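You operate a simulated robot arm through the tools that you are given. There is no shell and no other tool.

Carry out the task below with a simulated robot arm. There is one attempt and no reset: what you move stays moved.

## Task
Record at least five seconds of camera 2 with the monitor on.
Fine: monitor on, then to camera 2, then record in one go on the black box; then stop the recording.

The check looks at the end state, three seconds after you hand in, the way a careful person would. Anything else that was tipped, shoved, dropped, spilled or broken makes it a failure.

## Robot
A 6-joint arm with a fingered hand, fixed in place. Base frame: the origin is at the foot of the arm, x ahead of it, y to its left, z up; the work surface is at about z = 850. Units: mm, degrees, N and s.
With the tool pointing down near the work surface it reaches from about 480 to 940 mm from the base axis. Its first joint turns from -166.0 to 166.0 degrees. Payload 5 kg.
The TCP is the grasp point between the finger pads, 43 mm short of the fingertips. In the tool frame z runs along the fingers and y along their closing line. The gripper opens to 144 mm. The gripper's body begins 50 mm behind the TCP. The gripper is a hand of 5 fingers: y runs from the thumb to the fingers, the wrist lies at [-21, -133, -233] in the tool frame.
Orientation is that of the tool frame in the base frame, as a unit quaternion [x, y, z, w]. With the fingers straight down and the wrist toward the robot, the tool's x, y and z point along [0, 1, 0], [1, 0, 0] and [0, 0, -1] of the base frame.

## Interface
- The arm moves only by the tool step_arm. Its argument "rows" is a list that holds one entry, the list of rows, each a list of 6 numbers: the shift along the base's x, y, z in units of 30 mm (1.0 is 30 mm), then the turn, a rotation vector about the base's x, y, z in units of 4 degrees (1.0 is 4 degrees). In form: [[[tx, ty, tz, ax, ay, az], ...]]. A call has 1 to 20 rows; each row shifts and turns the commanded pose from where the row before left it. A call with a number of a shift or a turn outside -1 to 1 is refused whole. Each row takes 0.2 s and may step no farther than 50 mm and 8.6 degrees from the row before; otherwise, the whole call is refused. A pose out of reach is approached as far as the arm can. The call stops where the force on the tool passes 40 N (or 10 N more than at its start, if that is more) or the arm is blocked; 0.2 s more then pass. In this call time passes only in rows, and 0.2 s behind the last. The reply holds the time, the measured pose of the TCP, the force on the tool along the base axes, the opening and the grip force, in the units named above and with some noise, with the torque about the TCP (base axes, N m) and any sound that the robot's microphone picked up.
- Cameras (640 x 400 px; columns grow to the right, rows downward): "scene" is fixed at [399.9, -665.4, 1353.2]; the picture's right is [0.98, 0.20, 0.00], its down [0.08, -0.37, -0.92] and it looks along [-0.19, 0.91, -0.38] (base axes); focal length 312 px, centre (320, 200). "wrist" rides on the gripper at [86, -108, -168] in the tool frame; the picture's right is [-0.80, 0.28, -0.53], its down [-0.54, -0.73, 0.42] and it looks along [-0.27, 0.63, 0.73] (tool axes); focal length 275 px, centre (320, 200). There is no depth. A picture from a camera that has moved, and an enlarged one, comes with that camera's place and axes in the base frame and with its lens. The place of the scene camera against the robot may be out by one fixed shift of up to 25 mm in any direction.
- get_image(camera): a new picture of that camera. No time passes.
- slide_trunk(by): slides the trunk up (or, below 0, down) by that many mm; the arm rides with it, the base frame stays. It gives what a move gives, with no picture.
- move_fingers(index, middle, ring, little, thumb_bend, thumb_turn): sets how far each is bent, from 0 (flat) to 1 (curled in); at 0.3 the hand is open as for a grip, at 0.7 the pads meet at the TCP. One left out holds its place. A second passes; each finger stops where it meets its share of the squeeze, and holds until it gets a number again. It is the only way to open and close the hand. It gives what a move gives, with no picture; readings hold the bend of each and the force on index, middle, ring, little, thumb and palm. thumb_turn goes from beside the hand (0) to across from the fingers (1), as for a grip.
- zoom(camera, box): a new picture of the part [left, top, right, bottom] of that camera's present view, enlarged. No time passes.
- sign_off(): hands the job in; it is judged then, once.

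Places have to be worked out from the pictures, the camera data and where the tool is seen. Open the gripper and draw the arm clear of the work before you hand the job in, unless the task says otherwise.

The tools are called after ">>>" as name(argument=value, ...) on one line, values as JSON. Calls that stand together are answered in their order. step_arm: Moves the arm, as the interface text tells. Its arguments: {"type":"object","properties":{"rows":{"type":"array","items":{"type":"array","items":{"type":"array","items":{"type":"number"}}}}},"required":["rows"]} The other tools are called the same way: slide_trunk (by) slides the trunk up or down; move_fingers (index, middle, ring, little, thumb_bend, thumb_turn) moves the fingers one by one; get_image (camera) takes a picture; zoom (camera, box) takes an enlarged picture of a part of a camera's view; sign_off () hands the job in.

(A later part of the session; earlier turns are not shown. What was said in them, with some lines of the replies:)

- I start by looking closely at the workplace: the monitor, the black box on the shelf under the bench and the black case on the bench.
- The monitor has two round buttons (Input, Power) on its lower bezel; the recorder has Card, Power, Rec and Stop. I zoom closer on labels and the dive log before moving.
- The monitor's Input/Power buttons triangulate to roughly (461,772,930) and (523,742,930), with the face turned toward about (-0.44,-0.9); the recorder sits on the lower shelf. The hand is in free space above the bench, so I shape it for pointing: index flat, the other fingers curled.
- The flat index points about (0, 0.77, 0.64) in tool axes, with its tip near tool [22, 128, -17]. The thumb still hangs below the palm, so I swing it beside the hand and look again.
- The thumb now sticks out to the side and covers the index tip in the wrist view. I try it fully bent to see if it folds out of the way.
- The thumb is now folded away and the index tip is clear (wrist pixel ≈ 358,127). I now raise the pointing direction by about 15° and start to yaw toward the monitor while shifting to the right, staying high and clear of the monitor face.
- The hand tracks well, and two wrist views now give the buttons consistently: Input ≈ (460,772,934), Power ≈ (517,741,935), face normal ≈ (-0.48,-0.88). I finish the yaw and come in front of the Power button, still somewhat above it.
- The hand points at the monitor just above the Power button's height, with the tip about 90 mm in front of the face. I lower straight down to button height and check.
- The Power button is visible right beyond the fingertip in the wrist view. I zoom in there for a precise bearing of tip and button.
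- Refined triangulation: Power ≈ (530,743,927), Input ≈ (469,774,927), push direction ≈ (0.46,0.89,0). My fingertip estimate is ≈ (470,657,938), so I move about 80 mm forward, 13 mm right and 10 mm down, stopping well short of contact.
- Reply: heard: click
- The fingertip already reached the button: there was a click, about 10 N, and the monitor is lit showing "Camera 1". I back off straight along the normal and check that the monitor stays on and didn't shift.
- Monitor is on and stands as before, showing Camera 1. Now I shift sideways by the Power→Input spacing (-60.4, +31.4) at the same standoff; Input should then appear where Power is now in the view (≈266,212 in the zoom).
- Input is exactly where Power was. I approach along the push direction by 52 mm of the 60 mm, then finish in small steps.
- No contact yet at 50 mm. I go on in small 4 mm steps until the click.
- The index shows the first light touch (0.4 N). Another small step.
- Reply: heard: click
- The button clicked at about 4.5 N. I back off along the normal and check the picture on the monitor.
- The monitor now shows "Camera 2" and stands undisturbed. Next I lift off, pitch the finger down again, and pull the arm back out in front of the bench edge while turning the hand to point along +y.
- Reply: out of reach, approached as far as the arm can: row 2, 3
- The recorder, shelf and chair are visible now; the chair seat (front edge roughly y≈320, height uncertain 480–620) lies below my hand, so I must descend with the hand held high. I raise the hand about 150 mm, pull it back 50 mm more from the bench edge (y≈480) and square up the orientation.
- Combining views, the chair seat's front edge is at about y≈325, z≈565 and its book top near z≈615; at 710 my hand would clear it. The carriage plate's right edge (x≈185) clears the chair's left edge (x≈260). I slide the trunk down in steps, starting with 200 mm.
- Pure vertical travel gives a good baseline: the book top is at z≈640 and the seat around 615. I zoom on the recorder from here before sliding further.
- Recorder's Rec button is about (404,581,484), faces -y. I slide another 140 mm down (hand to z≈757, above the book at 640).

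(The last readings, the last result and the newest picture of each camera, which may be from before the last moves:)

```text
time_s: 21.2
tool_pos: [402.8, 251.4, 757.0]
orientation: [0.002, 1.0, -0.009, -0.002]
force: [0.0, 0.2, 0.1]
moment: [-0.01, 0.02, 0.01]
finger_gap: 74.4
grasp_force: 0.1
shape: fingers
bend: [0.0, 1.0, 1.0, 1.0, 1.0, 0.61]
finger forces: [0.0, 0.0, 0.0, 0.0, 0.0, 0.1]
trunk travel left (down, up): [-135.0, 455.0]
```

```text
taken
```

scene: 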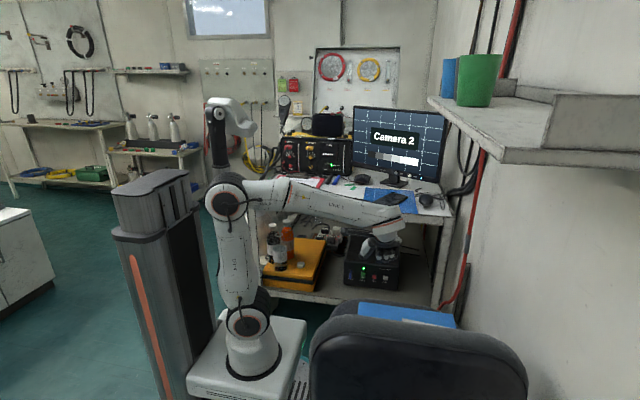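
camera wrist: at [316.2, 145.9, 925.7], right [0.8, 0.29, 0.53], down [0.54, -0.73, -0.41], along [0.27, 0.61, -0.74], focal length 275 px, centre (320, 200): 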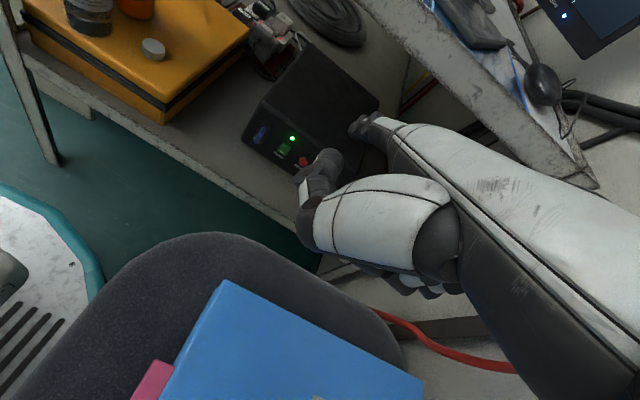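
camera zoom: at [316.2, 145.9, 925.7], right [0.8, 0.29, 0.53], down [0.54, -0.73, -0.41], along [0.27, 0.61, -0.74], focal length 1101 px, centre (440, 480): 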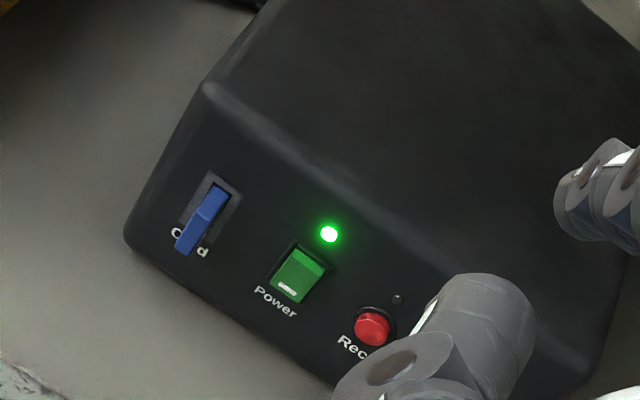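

Refined: Rec ≈ (407,582,480), front face near y≈585. The seat front edge is near (y 300, z 615), so I come down forward of it: tip first to about (y 450, z 650), then (y 480, z 600), still below the bench lip and outside the shelf.

>>> step_arm(rows=[[[0.077, 0.427, -0.883, 0, 0, 0], [0.077, 0.427, -0.883, 0, 0, 0], [0.077, 0.427, -0.883, 0, 0, 0], [0.077, 0.427, -0.883, 0, 0, 0], [0.05, 0.5, -0.833, 0, 0, 0], [0.05, 0.5, -0.833, 0, 0, 0]]])

>>> get_image(camera="wrist")

>>> zoom(camera="scene", box=[300, 180, 460, 320])

```text
time_s: 22.6
tool_pos: [413.4, 332.3, 598.2]
orientation: [0.003, 1.0, -0.009, -0.001]
force: [-0.4, -0.5, 0.3]
moment: [0.04, -0.03, 0.02]
finger_gap: 74.1
grasp_force: 0.1
shape: fingers
bend: [0.0, 1.0, 1.0, 1.0, 1.0, 0.61]
finger forces: [0.0, 0.1, 0.1, 0.0, 0.0, 0.1]
trunk travel left (down, up): [-135.0, 455.0]
```

```text
taken
camera wrist: at [326.6, 226.5, 768.3], right [0.8, 0.29, 0.53], down [0.54, -0.73, -0.41], along [0.27, 0.61, -0.74], focal length 275 px, centre (320, 200)
```

wrist: 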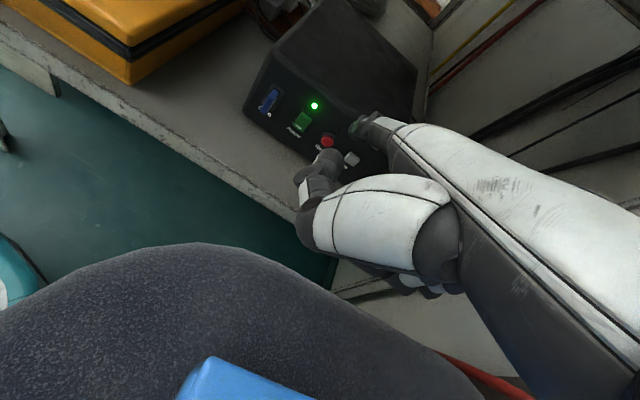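

```text
2.86 times, centred on (380, 250) of scene
camera zoom: at [399.9, -665.4, 1353.2], right [0.98, 0.2, 0.0], down [0.08, -0.37, -0.92], along [-0.19, 0.91, -0.38], focal length 890 px, centre (149, 57)
```

zoom: 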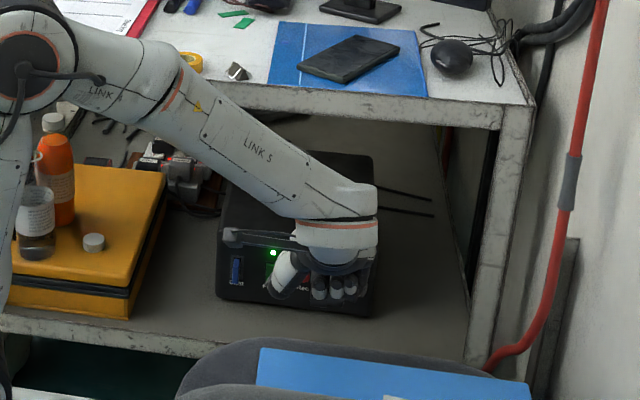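

The hand is in the gap, clear of the seat and bench. I zoom in on the buttons next to the fingertip.

>>> zoom(camera="wrist", box=[260, 80, 420, 180])

```text
4.00 times, centred on (340, 130) of wrist
camera zoom: at [326.6, 226.5, 768.3], right [0.8, 0.29, 0.53], down [0.54, -0.73, -0.41], along [0.27, 0.61, -0.74], focal length 1101 px, centre (240, 480)
```

zoom: 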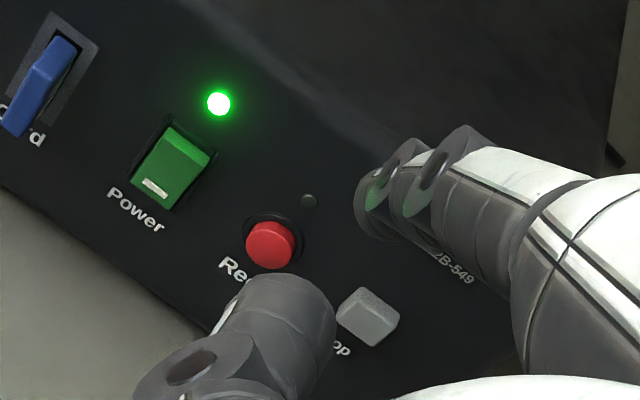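

Consistent wrist triangulation from three heights: Rec ≈ (410,594,467), Stop ≈ (463,592,470). I move forward first, then down, to about 35 mm in front of the Rec button.

>>> step_arm(rows=[[[0.117, 0.883, -0.967, 0, 0, 0], [0.117, 0.883, -0.967, 0, 0, 0], [0.056, 0.3, -0.778, 0, 0, 0], [0.056, 0.3, -0.778, 0, 0, 0], [0.056, 0.3, -0.7, 0, 0, 0]]])

>>> zoom(camera="wrist", box=[260, 80, 420, 180])

>>> zoom(camera="scene", box=[300, 180, 460, 320])

>>> get_image(camera="wrist")

```text
time_s: 23.8
tool_pos: [426.4, 412.2, 473.7]
orientation: [0.001, 1.0, -0.008, 0.0]
force: [0.2, -0.6, 0.5]
moment: [0.02, 0.0, 0.0]
finger_gap: 74.3
grasp_force: 0.1
shape: fingers
bend: [0.0, 1.0, 1.0, 1.0, 1.0, 0.61]
finger forces: [0.0, 0.0, 0.0, 0.0, 0.0, 0.0]
trunk travel left (down, up): [-135.0, 455.0]
```

```text
4.00 times, centred on (340, 130) of wrist
camera zoom: at [340.4, 306.8, 643.0], right [0.8, 0.29, 0.53], down [0.54, -0.73, -0.41], along [0.27, 0.61, -0.74], focal length 1101 px, centre (240, 480)
```

zoom: 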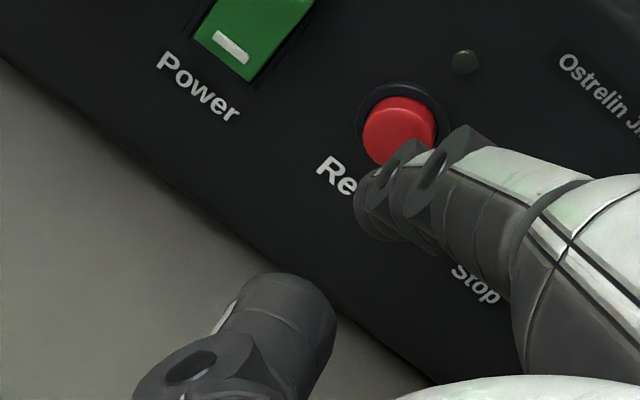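

```text
2.86 times, centred on (380, 250) of scene
camera zoom: at [399.9, -665.4, 1353.2], right [0.98, 0.2, 0.0], down [0.08, -0.37, -0.92], along [-0.19, 0.91, -0.38], focal length 890 px, centre (149, 57)
```

zoom: 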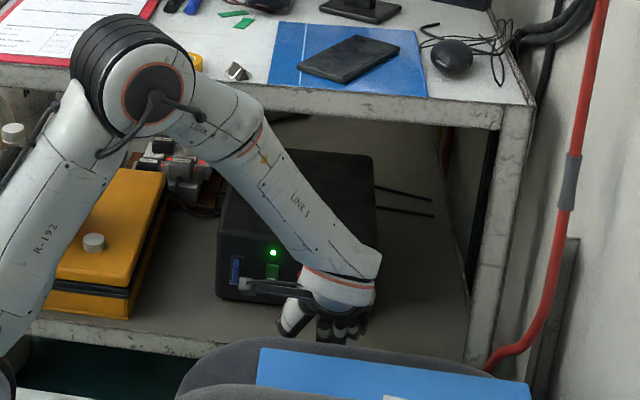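

```text
taken
camera wrist: at [340.4, 306.8, 643.0], right [0.8, 0.29, 0.53], down [0.54, -0.73, -0.41], along [0.27, 0.61, -0.74], focal length 275 px, centre (320, 200)
```

wrist: 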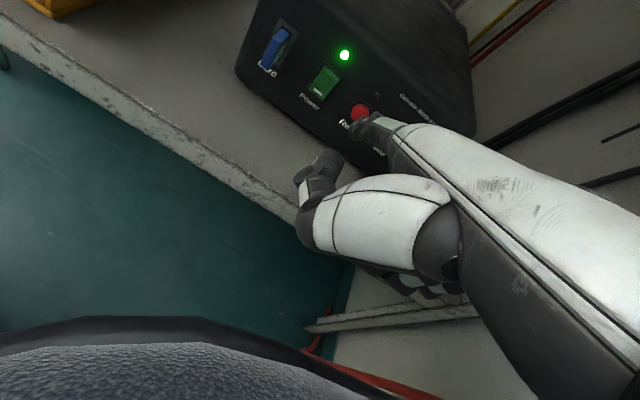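

The fingertip is about 34 mm in front of Rec and lined up within a couple of mm. I advance 24 mm, slightly down, then finish with small steps.

>>> step_arm(rows=[[[-0.02, 0.4, -0.05, 0, 0, 0], [-0.02, 0.4, -0.05, 0, 0, 0]]])

>>> zoom(camera="wrist", box=[300, 80, 420, 155])

```text
time_s: 24.4
tool_pos: [425.6, 435.3, 470.4]
orientation: [0.001, 1.0, -0.008, -0.001]
force: [-1.1, -6.4, 1.1]
moment: [0.18, 0.03, 0.08]
finger_gap: 71.7
grasp_force: 3.1
shape: fingers
bend: [0.01, 1.0, 1.0, 1.0, 1.0, 0.61]
finger forces: [6.6, 0.1, 0.0, 0.1, 0.1, 0.1]
trunk travel left (down, up): [-135.0, 455.0]
heard: click
```

```text
5.33 times, centred on (360, 118) of wrist
camera zoom: at [340.0, 328.9, 640.2], right [0.8, 0.29, 0.53], down [0.54, -0.73, -0.41], along [0.27, 0.61, -0.74], focal length 1468 px, centre (107, 640)
```

zoom: 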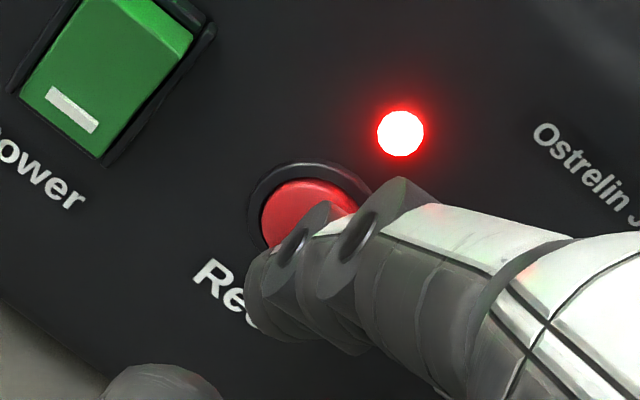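

Click at 6.6 N and the record lamp glows red at about t=24.3 s. I back off straight and check that it keeps recording.

>>> step_arm(rows=[[[0, -0.4, 0, 0, 0, 0], [0, -0.4, 0, 0, 0, 0], [0, -0.4, 0, 0, 0, 0]]])

>>> zoom(camera="wrist", box=[260, 80, 420, 180])

>>> zoom(camera="scene", box=[330, 90, 460, 310])

```text
time_s: 25.2
tool_pos: [424.2, 399.2, 472.2]
orientation: [0.001, 1.0, -0.009, 0.0]
force: [-0.4, 0.3, -0.2]
moment: [0.02, 0.02, 0.0]
finger_gap: 74.2
grasp_force: 0.0
shape: fingers
bend: [0.0, 1.0, 1.0, 1.0, 1.0, 0.61]
finger forces: [0.0, 0.0, 0.0, 0.0, 0.0, 0.0]
trunk travel left (down, up): [-135.0, 455.0]
```

```text
4.00 times, centred on (340, 130) of wrist
camera zoom: at [338.9, 294.7, 641.2], right [0.8, 0.29, 0.53], down [0.54, -0.73, -0.41], along [0.27, 0.61, -0.74], focal length 1101 px, centre (240, 480)
```

zoom: 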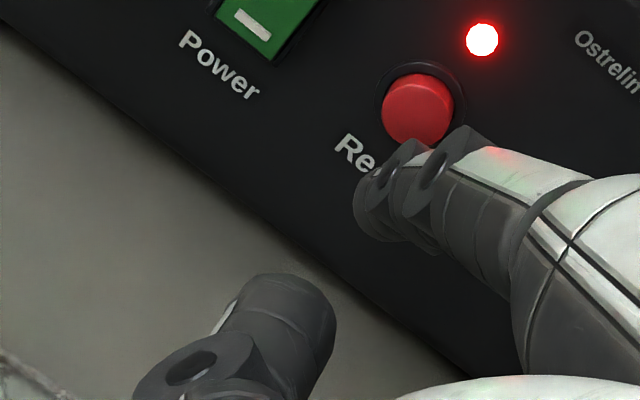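

```text
1.82 times, centred on (395, 200) of scene
camera zoom: at [399.9, -665.4, 1353.2], right [0.98, 0.2, 0.0], down [0.08, -0.37, -0.92], along [-0.19, 0.91, -0.38], focal length 567 px, centre (184, 200)
```

zoom: 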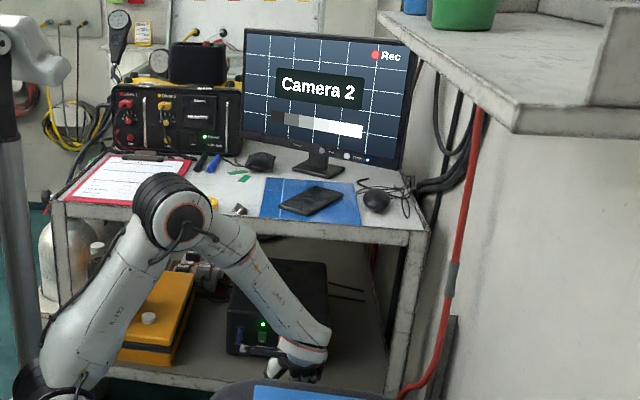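

The monitor shows the red "Rec" mark over Camera 2, so recording is running. I shift 53 mm right to stand in front of Stop, keeping the distance, while the recording runs on.

>>> step_arm(rows=[[[0.6, 0, 0.02, 0, 0, 0], [0.6, 0, 0.02, 0, 0, 0], [0.567, 0, 0.03, 0, 0, 0]]])

>>> zoom(camera="wrist", box=[260, 80, 420, 180])

```text
time_s: 26.0
tool_pos: [479.6, 399.5, 475.1]
orientation: [0.001, 1.0, -0.009, -0.001]
force: [0.3, 0.2, 1.1]
moment: [-0.03, -0.03, -0.04]
finger_gap: 73.9
grasp_force: 0.0
shape: fingers
bend: [0.0, 1.0, 1.0, 1.0, 1.0, 0.61]
finger forces: [0.2, 0.0, 0.0, 0.0, 0.0, 0.0]
trunk travel left (down, up): [-135.0, 455.0]
```

```text
4.00 times, centred on (340, 130) of wrist
camera zoom: at [392.6, 294.3, 643.3], right [0.8, 0.29, 0.53], down [0.54, -0.73, -0.41], along [0.27, 0.61, -0.74], focal length 1101 px, centre (240, 480)
```

zoom: 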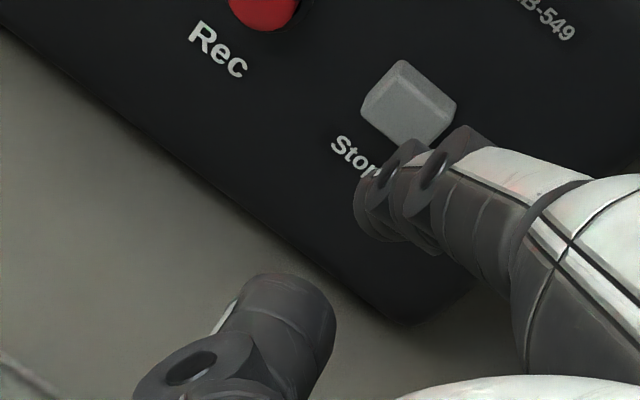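

Stop is nearly centred ahead of the tip (about 3 mm to the left). I hold still to let the recording run, with a 2 mm correction in the first row.

>>> step_arm(rows=[[[-0.07, 0, 0, 0, 0, 0], [0, 0, 0, 0, 0, 0], [0, 0, 0, 0, 0, 0], [0, 0, 0, 0, 0, 0], [0, 0, 0, 0, 0, 0], [0, 0, 0, 0, 0, 0], [0, 0, 0, 0, 0, 0], [0, 0, 0, 0, 0, 0], [0, 0, 0, 0, 0, 0], [0, 0, 0, 0, 0, 0], [0, 0, 0, 0, 0, 0], [0, 0, 0, 0, 0, 0], [0, 0, 0, 0, 0, 0], [0, 0, 0, 0, 0, 0], [0, 0, 0, 0, 0, 0], [0, 0, 0, 0, 0, 0], [0, 0, 0, 0, 0, 0], [0, 0, 0, 0, 0, 0], [0, 0, 0, 0, 0, 0], [0, 0, 0, 0, 0, 0]]])

>>> zoom(camera="scene", box=[340, 95, 450, 190])

```text
time_s: 30.2
tool_pos: [476.3, 399.9, 473.7]
orientation: [0.002, 1.0, -0.009, 0.0]
force: [-0.4, -0.3, -0.6]
moment: [0.01, 0.0, -0.01]
finger_gap: 74.1
grasp_force: 0.2
shape: fingers
bend: [0.0, 1.0, 1.0, 1.0, 1.0, 0.61]
finger forces: [0.1, 0.0, 0.0, 0.0, 0.0, 0.1]
trunk travel left (down, up): [-135.0, 455.0]
```

```text
4.21 times, centred on (395, 142) of scene
camera zoom: at [399.9, -665.4, 1353.2], right [0.98, 0.2, 0.0], down [0.08, -0.37, -0.92], along [-0.19, 0.91, -0.38], focal length 1312 px, centre (4, 442)
```

zoom: 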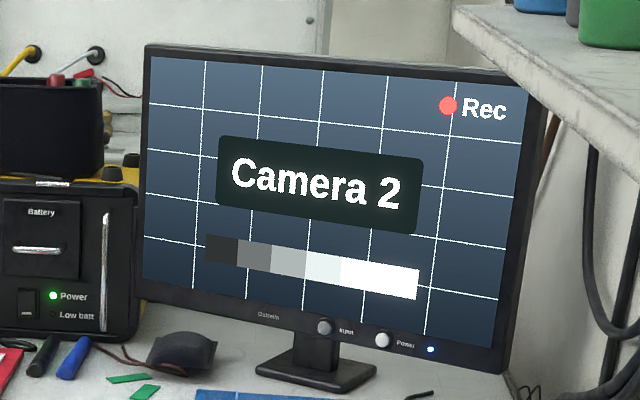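

Still recording Camera 2 at t=30.2 (about 6 s so far). I hold two more seconds, then creep 24 mm toward the Stop button in the same call's last rows.

>>> step_arm(rows=[[[0, 0, 0, 0, 0, 0], [0, 0, 0, 0, 0, 0], [0, 0, 0, 0, 0, 0], [0, 0, 0, 0, 0, 0], [0, 0, 0, 0, 0, 0], [0, 0, 0, 0, 0, 0], [0, 0, 0, 0, 0, 0], [0, 0, 0, 0, 0, 0], [0, 0.27, 0, 0, 0, 0], [0, 0.27, 0, 0, 0, 0], [0, 0.26, 0, 0, 0, 0]]])

>>> zoom(camera="wrist", box=[300, 80, 420, 155])

```text
time_s: 32.6
tool_pos: [475.8, 424.8, 474.3]
orientation: [0.002, 1.0, -0.009, -0.002]
force: [0.2, -0.2, -0.3]
moment: [0.04, 0.0, 0.01]
finger_gap: 74.2
grasp_force: 0.0
shape: fingers
bend: [0.0, 1.0, 1.0, 1.0, 1.0, 0.61]
finger forces: [0.0, 0.0, 0.0, 0.1, 0.1, 0.0]
trunk travel left (down, up): [-135.0, 455.0]
```

```text
5.33 times, centred on (360, 118) of wrist
camera zoom: at [390.1, 319.1, 643.1], right [0.8, 0.29, 0.53], down [0.54, -0.73, -0.41], along [0.27, 0.61, -0.74], focal length 1468 px, centre (107, 640)
```

zoom: 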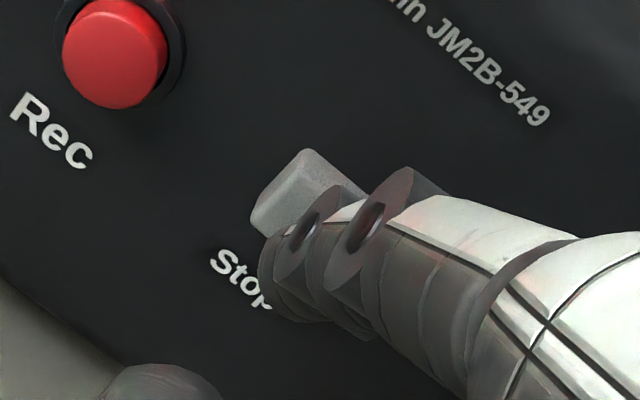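

The tip sits just in front of Stop with no contact yet. I press on in 3 mm steps.

>>> step_arm(rows=[[[0, 0.1, 0, 0, 0, 0], [0, 0.1, 0, 0, 0, 0]]])

```text
time_s: 33.2
tool_pos: [476.0, 430.0, 473.3]
orientation: [0.002, 1.0, -0.008, -0.001]
force: [0.0, -4.2, 0.1]
moment: [0.15, -0.02, 0.01]
finger_gap: 73.6
grasp_force: 1.1
shape: fingers
bend: [0.0, 1.0, 1.0, 1.0, 1.0, 0.61]
finger forces: [2.7, 0.1, 0.0, 0.0, 0.0, 0.0]
trunk travel left (down, up): [-135.0, 455.0]
heard: click
```

Click heard at about 4 N. I back off straight and check that the record lamp and the "Rec" mark are gone.

>>> step_arm(rows=[[[0, -0.4, 0, 0, 0, 0], [0, -0.4, 0, 0, 0, 0], [0, -0.4, 0, 0, 0, 0]]])

>>> get_image(camera="wrist")

>>> zoom(camera="scene", box=[300, 90, 460, 310])

```text
time_s: 34.0
tool_pos: [474.1, 394.3, 474.7]
orientation: [0.001, 1.0, -0.009, -0.001]
force: [-0.4, 0.1, -0.1]
moment: [-0.01, -0.02, -0.01]
finger_gap: 74.3
grasp_force: 0.1
shape: fingers
bend: [0.0, 1.0, 1.0, 1.0, 1.0, 0.61]
finger forces: [0.1, 0.0, 0.1, 0.0, 0.1, 0.0]
trunk travel left (down, up): [-135.0, 455.0]
```

```text
taken
camera wrist: at [389.3, 289.5, 644.4], right [0.8, 0.29, 0.53], down [0.54, -0.73, -0.41], along [0.27, 0.61, -0.74], focal length 275 px, centre (320, 200)
```

wrist: 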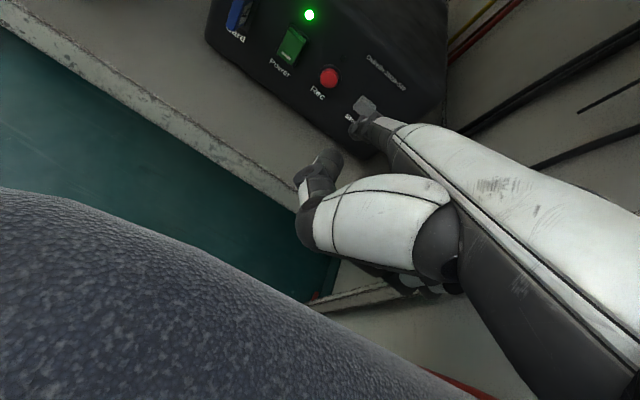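

```text
1.82 times, centred on (380, 200) of scene
camera zoom: at [399.9, -665.4, 1353.2], right [0.98, 0.2, 0.0], down [0.08, -0.37, -0.92], along [-0.19, 0.91, -0.38], focal length 567 px, centre (211, 200)
```

zoom: 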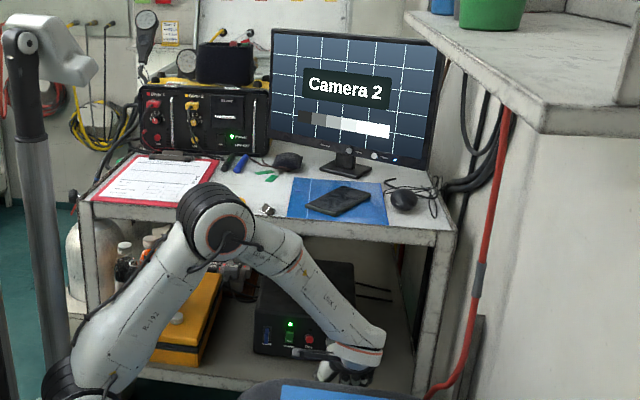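

The record lamp is off, "Rec" is gone, and the monitor still shows Camera 2: about 9 s recorded. Now I withdraw by the way I came: up, then back over the chair with good height.

>>> step_arm(rows=[[[0, -0.1, 0.9, 0, 0, 0], [0, -0.1, 0.9, 0, 0, 0], [-0.68, -0.55, 0.77, 0, 0, 0], [-0.68, -0.55, 0.77, 0, 0, 0], [-0.68, -0.55, 0.77, 0, 0, 0], [-0.05, -0.42, 0.9, 0, 0, 0], [-0.05, -0.42, 0.9, 0, 0, 0], [-0.05, -0.45, 0.9, 0, 0, 0], [-0.05, -0.45, 0.9, 0, 0, 0], [-0.05, -0.45, 0.9, 0, 0, 0], [-0.05, -0.45, 0.9, 0, 0, 0]]])

>>> get_image(camera="wrist")

>>> get_image(camera="scene")

```text
time_s: 36.4
tool_pos: [406.1, 258.2, 759.7]
orientation: [0.001, 1.0, -0.009, -0.001]
force: [0.9, 0.7, -0.2]
moment: [-0.04, 0.01, 0.01]
finger_gap: 74.2
grasp_force: 0.1
shape: fingers
bend: [0.0, 1.0, 1.0, 1.0, 1.0, 0.61]
finger forces: [0.0, 0.1, 0.1, 0.0, 0.1, 0.0]
trunk travel left (down, up): [-135.0, 455.0]
```

```text
taken
camera wrist: at [320.4, 152.9, 928.5], right [0.8, 0.29, 0.53], down [0.54, -0.73, -0.41], along [0.27, 0.61, -0.74], focal length 275 px, centre (320, 200)
```

wrist: 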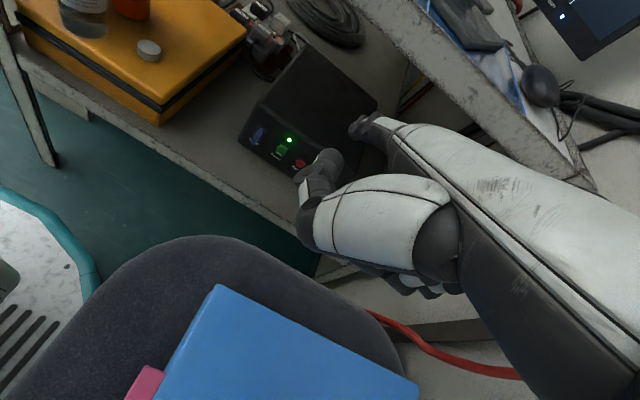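

```text
taken
```

scene: 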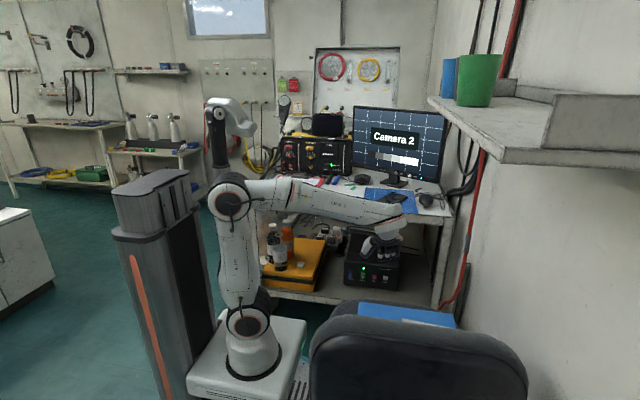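

All clear: recorder, chair and book unmoved. I slide the trunk back up 340 mm, with the fingertip (y≈405) well clear of the bench edge.

>>> slide_trunk(by=340)

>>> get_image(camera="scene")

```text
time_s: 39.8
tool_pos: [406.6, 257.4, 1099.4]
orientation: [0.002, 1.0, -0.009, -0.001]
force: [-0.3, -0.4, 0.5]
moment: [0.01, -0.01, 0.01]
finger_gap: 74.2
grasp_force: 0.1
shape: fingers
bend: [0.0, 1.0, 1.0, 1.0, 1.0, 0.61]
finger forces: [0.1, 0.0, 0.0, 0.0, 0.1, 0.1]
trunk travel left (down, up): [-475.0, 115.0]
```

```text
taken
```

scene: 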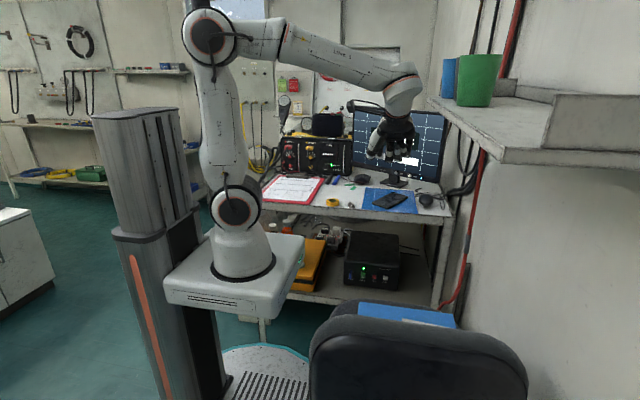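

The arm is up and clear in front of the bench. I open the hand back to its starting shape here in free air.

>>> move_fingers(index=0.3, middle=0.3, ring=0.3, little=0.3, thumb_bend=0.3, thumb_turn=0.98)

>>> zoom(camera="scene", box=[250, 90, 460, 310])

>>> get_image(camera="wrist")

>>> zoom(camera="scene", box=[340, 230, 420, 300])

```text
time_s: 40.8
tool_pos: [405.6, 258.1, 1100.2]
orientation: [0.002, 1.0, -0.009, 0.0]
force: [-1.1, -0.5, 0.7]
moment: [-0.02, 0.01, 0.0]
finger_gap: 149.8
grasp_force: 0.0
shape: fingers
bend: [0.3, 0.3, 0.3, 0.3, 0.3, 0.96]
finger forces: [0.0, 0.1, 0.1, 0.1, 0.0, 0.0]
trunk travel left (down, up): [-475.0, 115.0]
```

```text
1.82 times, centred on (355, 200) of scene
camera zoom: at [399.9, -665.4, 1353.2], right [0.98, 0.2, 0.0], down [0.08, -0.37, -0.92], along [-0.19, 0.91, -0.38], focal length 567 px, centre (256, 200)
```

zoom: 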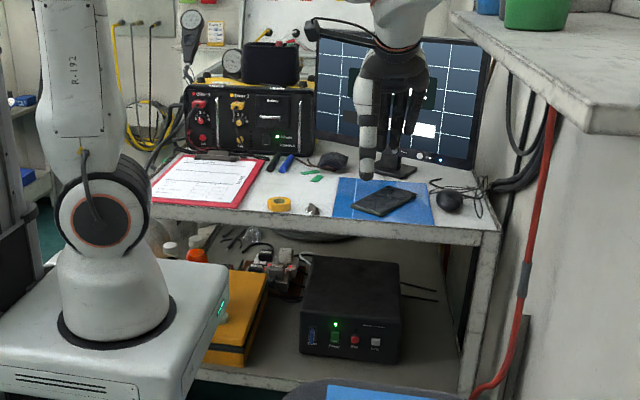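

```text
taken
camera wrist: at [320.3, 153.0, 1268.4], right [0.8, 0.29, 0.53], down [0.54, -0.73, -0.41], along [0.27, 0.61, -0.74], focal length 275 px, centre (320, 200)
```

wrist: 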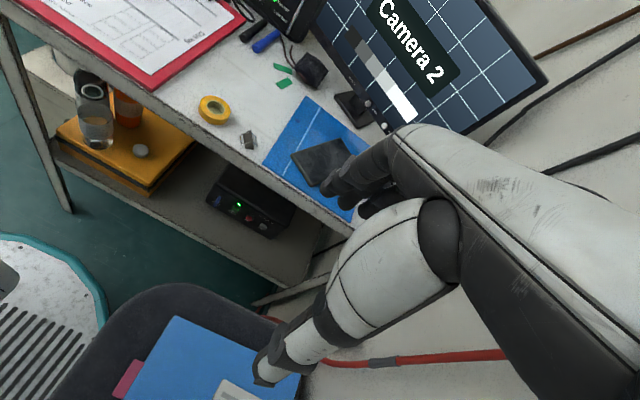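

```text
5.71 times, centred on (380, 265) of scene
camera zoom: at [399.9, -665.4, 1353.2], right [0.98, 0.2, 0.0], down [0.08, -0.37, -0.92], along [-0.19, 0.91, -0.38], focal length 1781 px, centre (-23, -171)
```

zoom: 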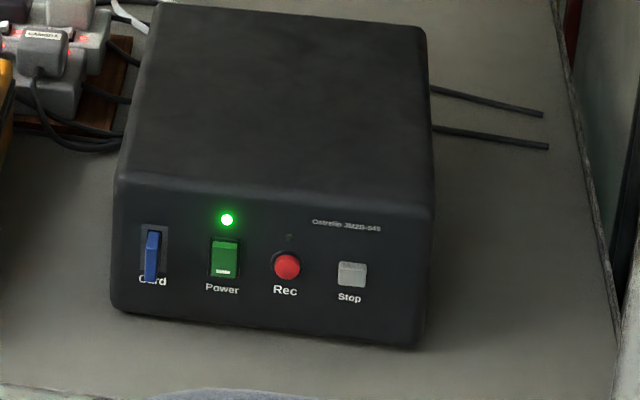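

The monitor is still on Camera 2, and the recorder has power with its record lamp off. Nothing else moved, and the open hand is clear of the bench. I hand the job in.

>>> sign_off()

```text
The job is handed in.
```

The recording is done: about nine seconds of camera 2, made in one go on the black box with the monitor on, then stopped.

- **Monitor:** I switched it on with Power; it came up on Camera 1. One press of Input moved it to Camera 2, and it is still on that picture.
- **Recording:** I pressed Rec at about 24 s. The record lamp came on and the monitor showed "Rec" over Camera 2. I pressed Stop at about 33 s; the lamp went out and the mark disappeared.
- **Surroundings:** In the last pictures nothing else looked moved. Each press took 10 N or less.

I left the hand open and the arm drawn back in front of the bench. The job is handed in; I have not seen the verdict.
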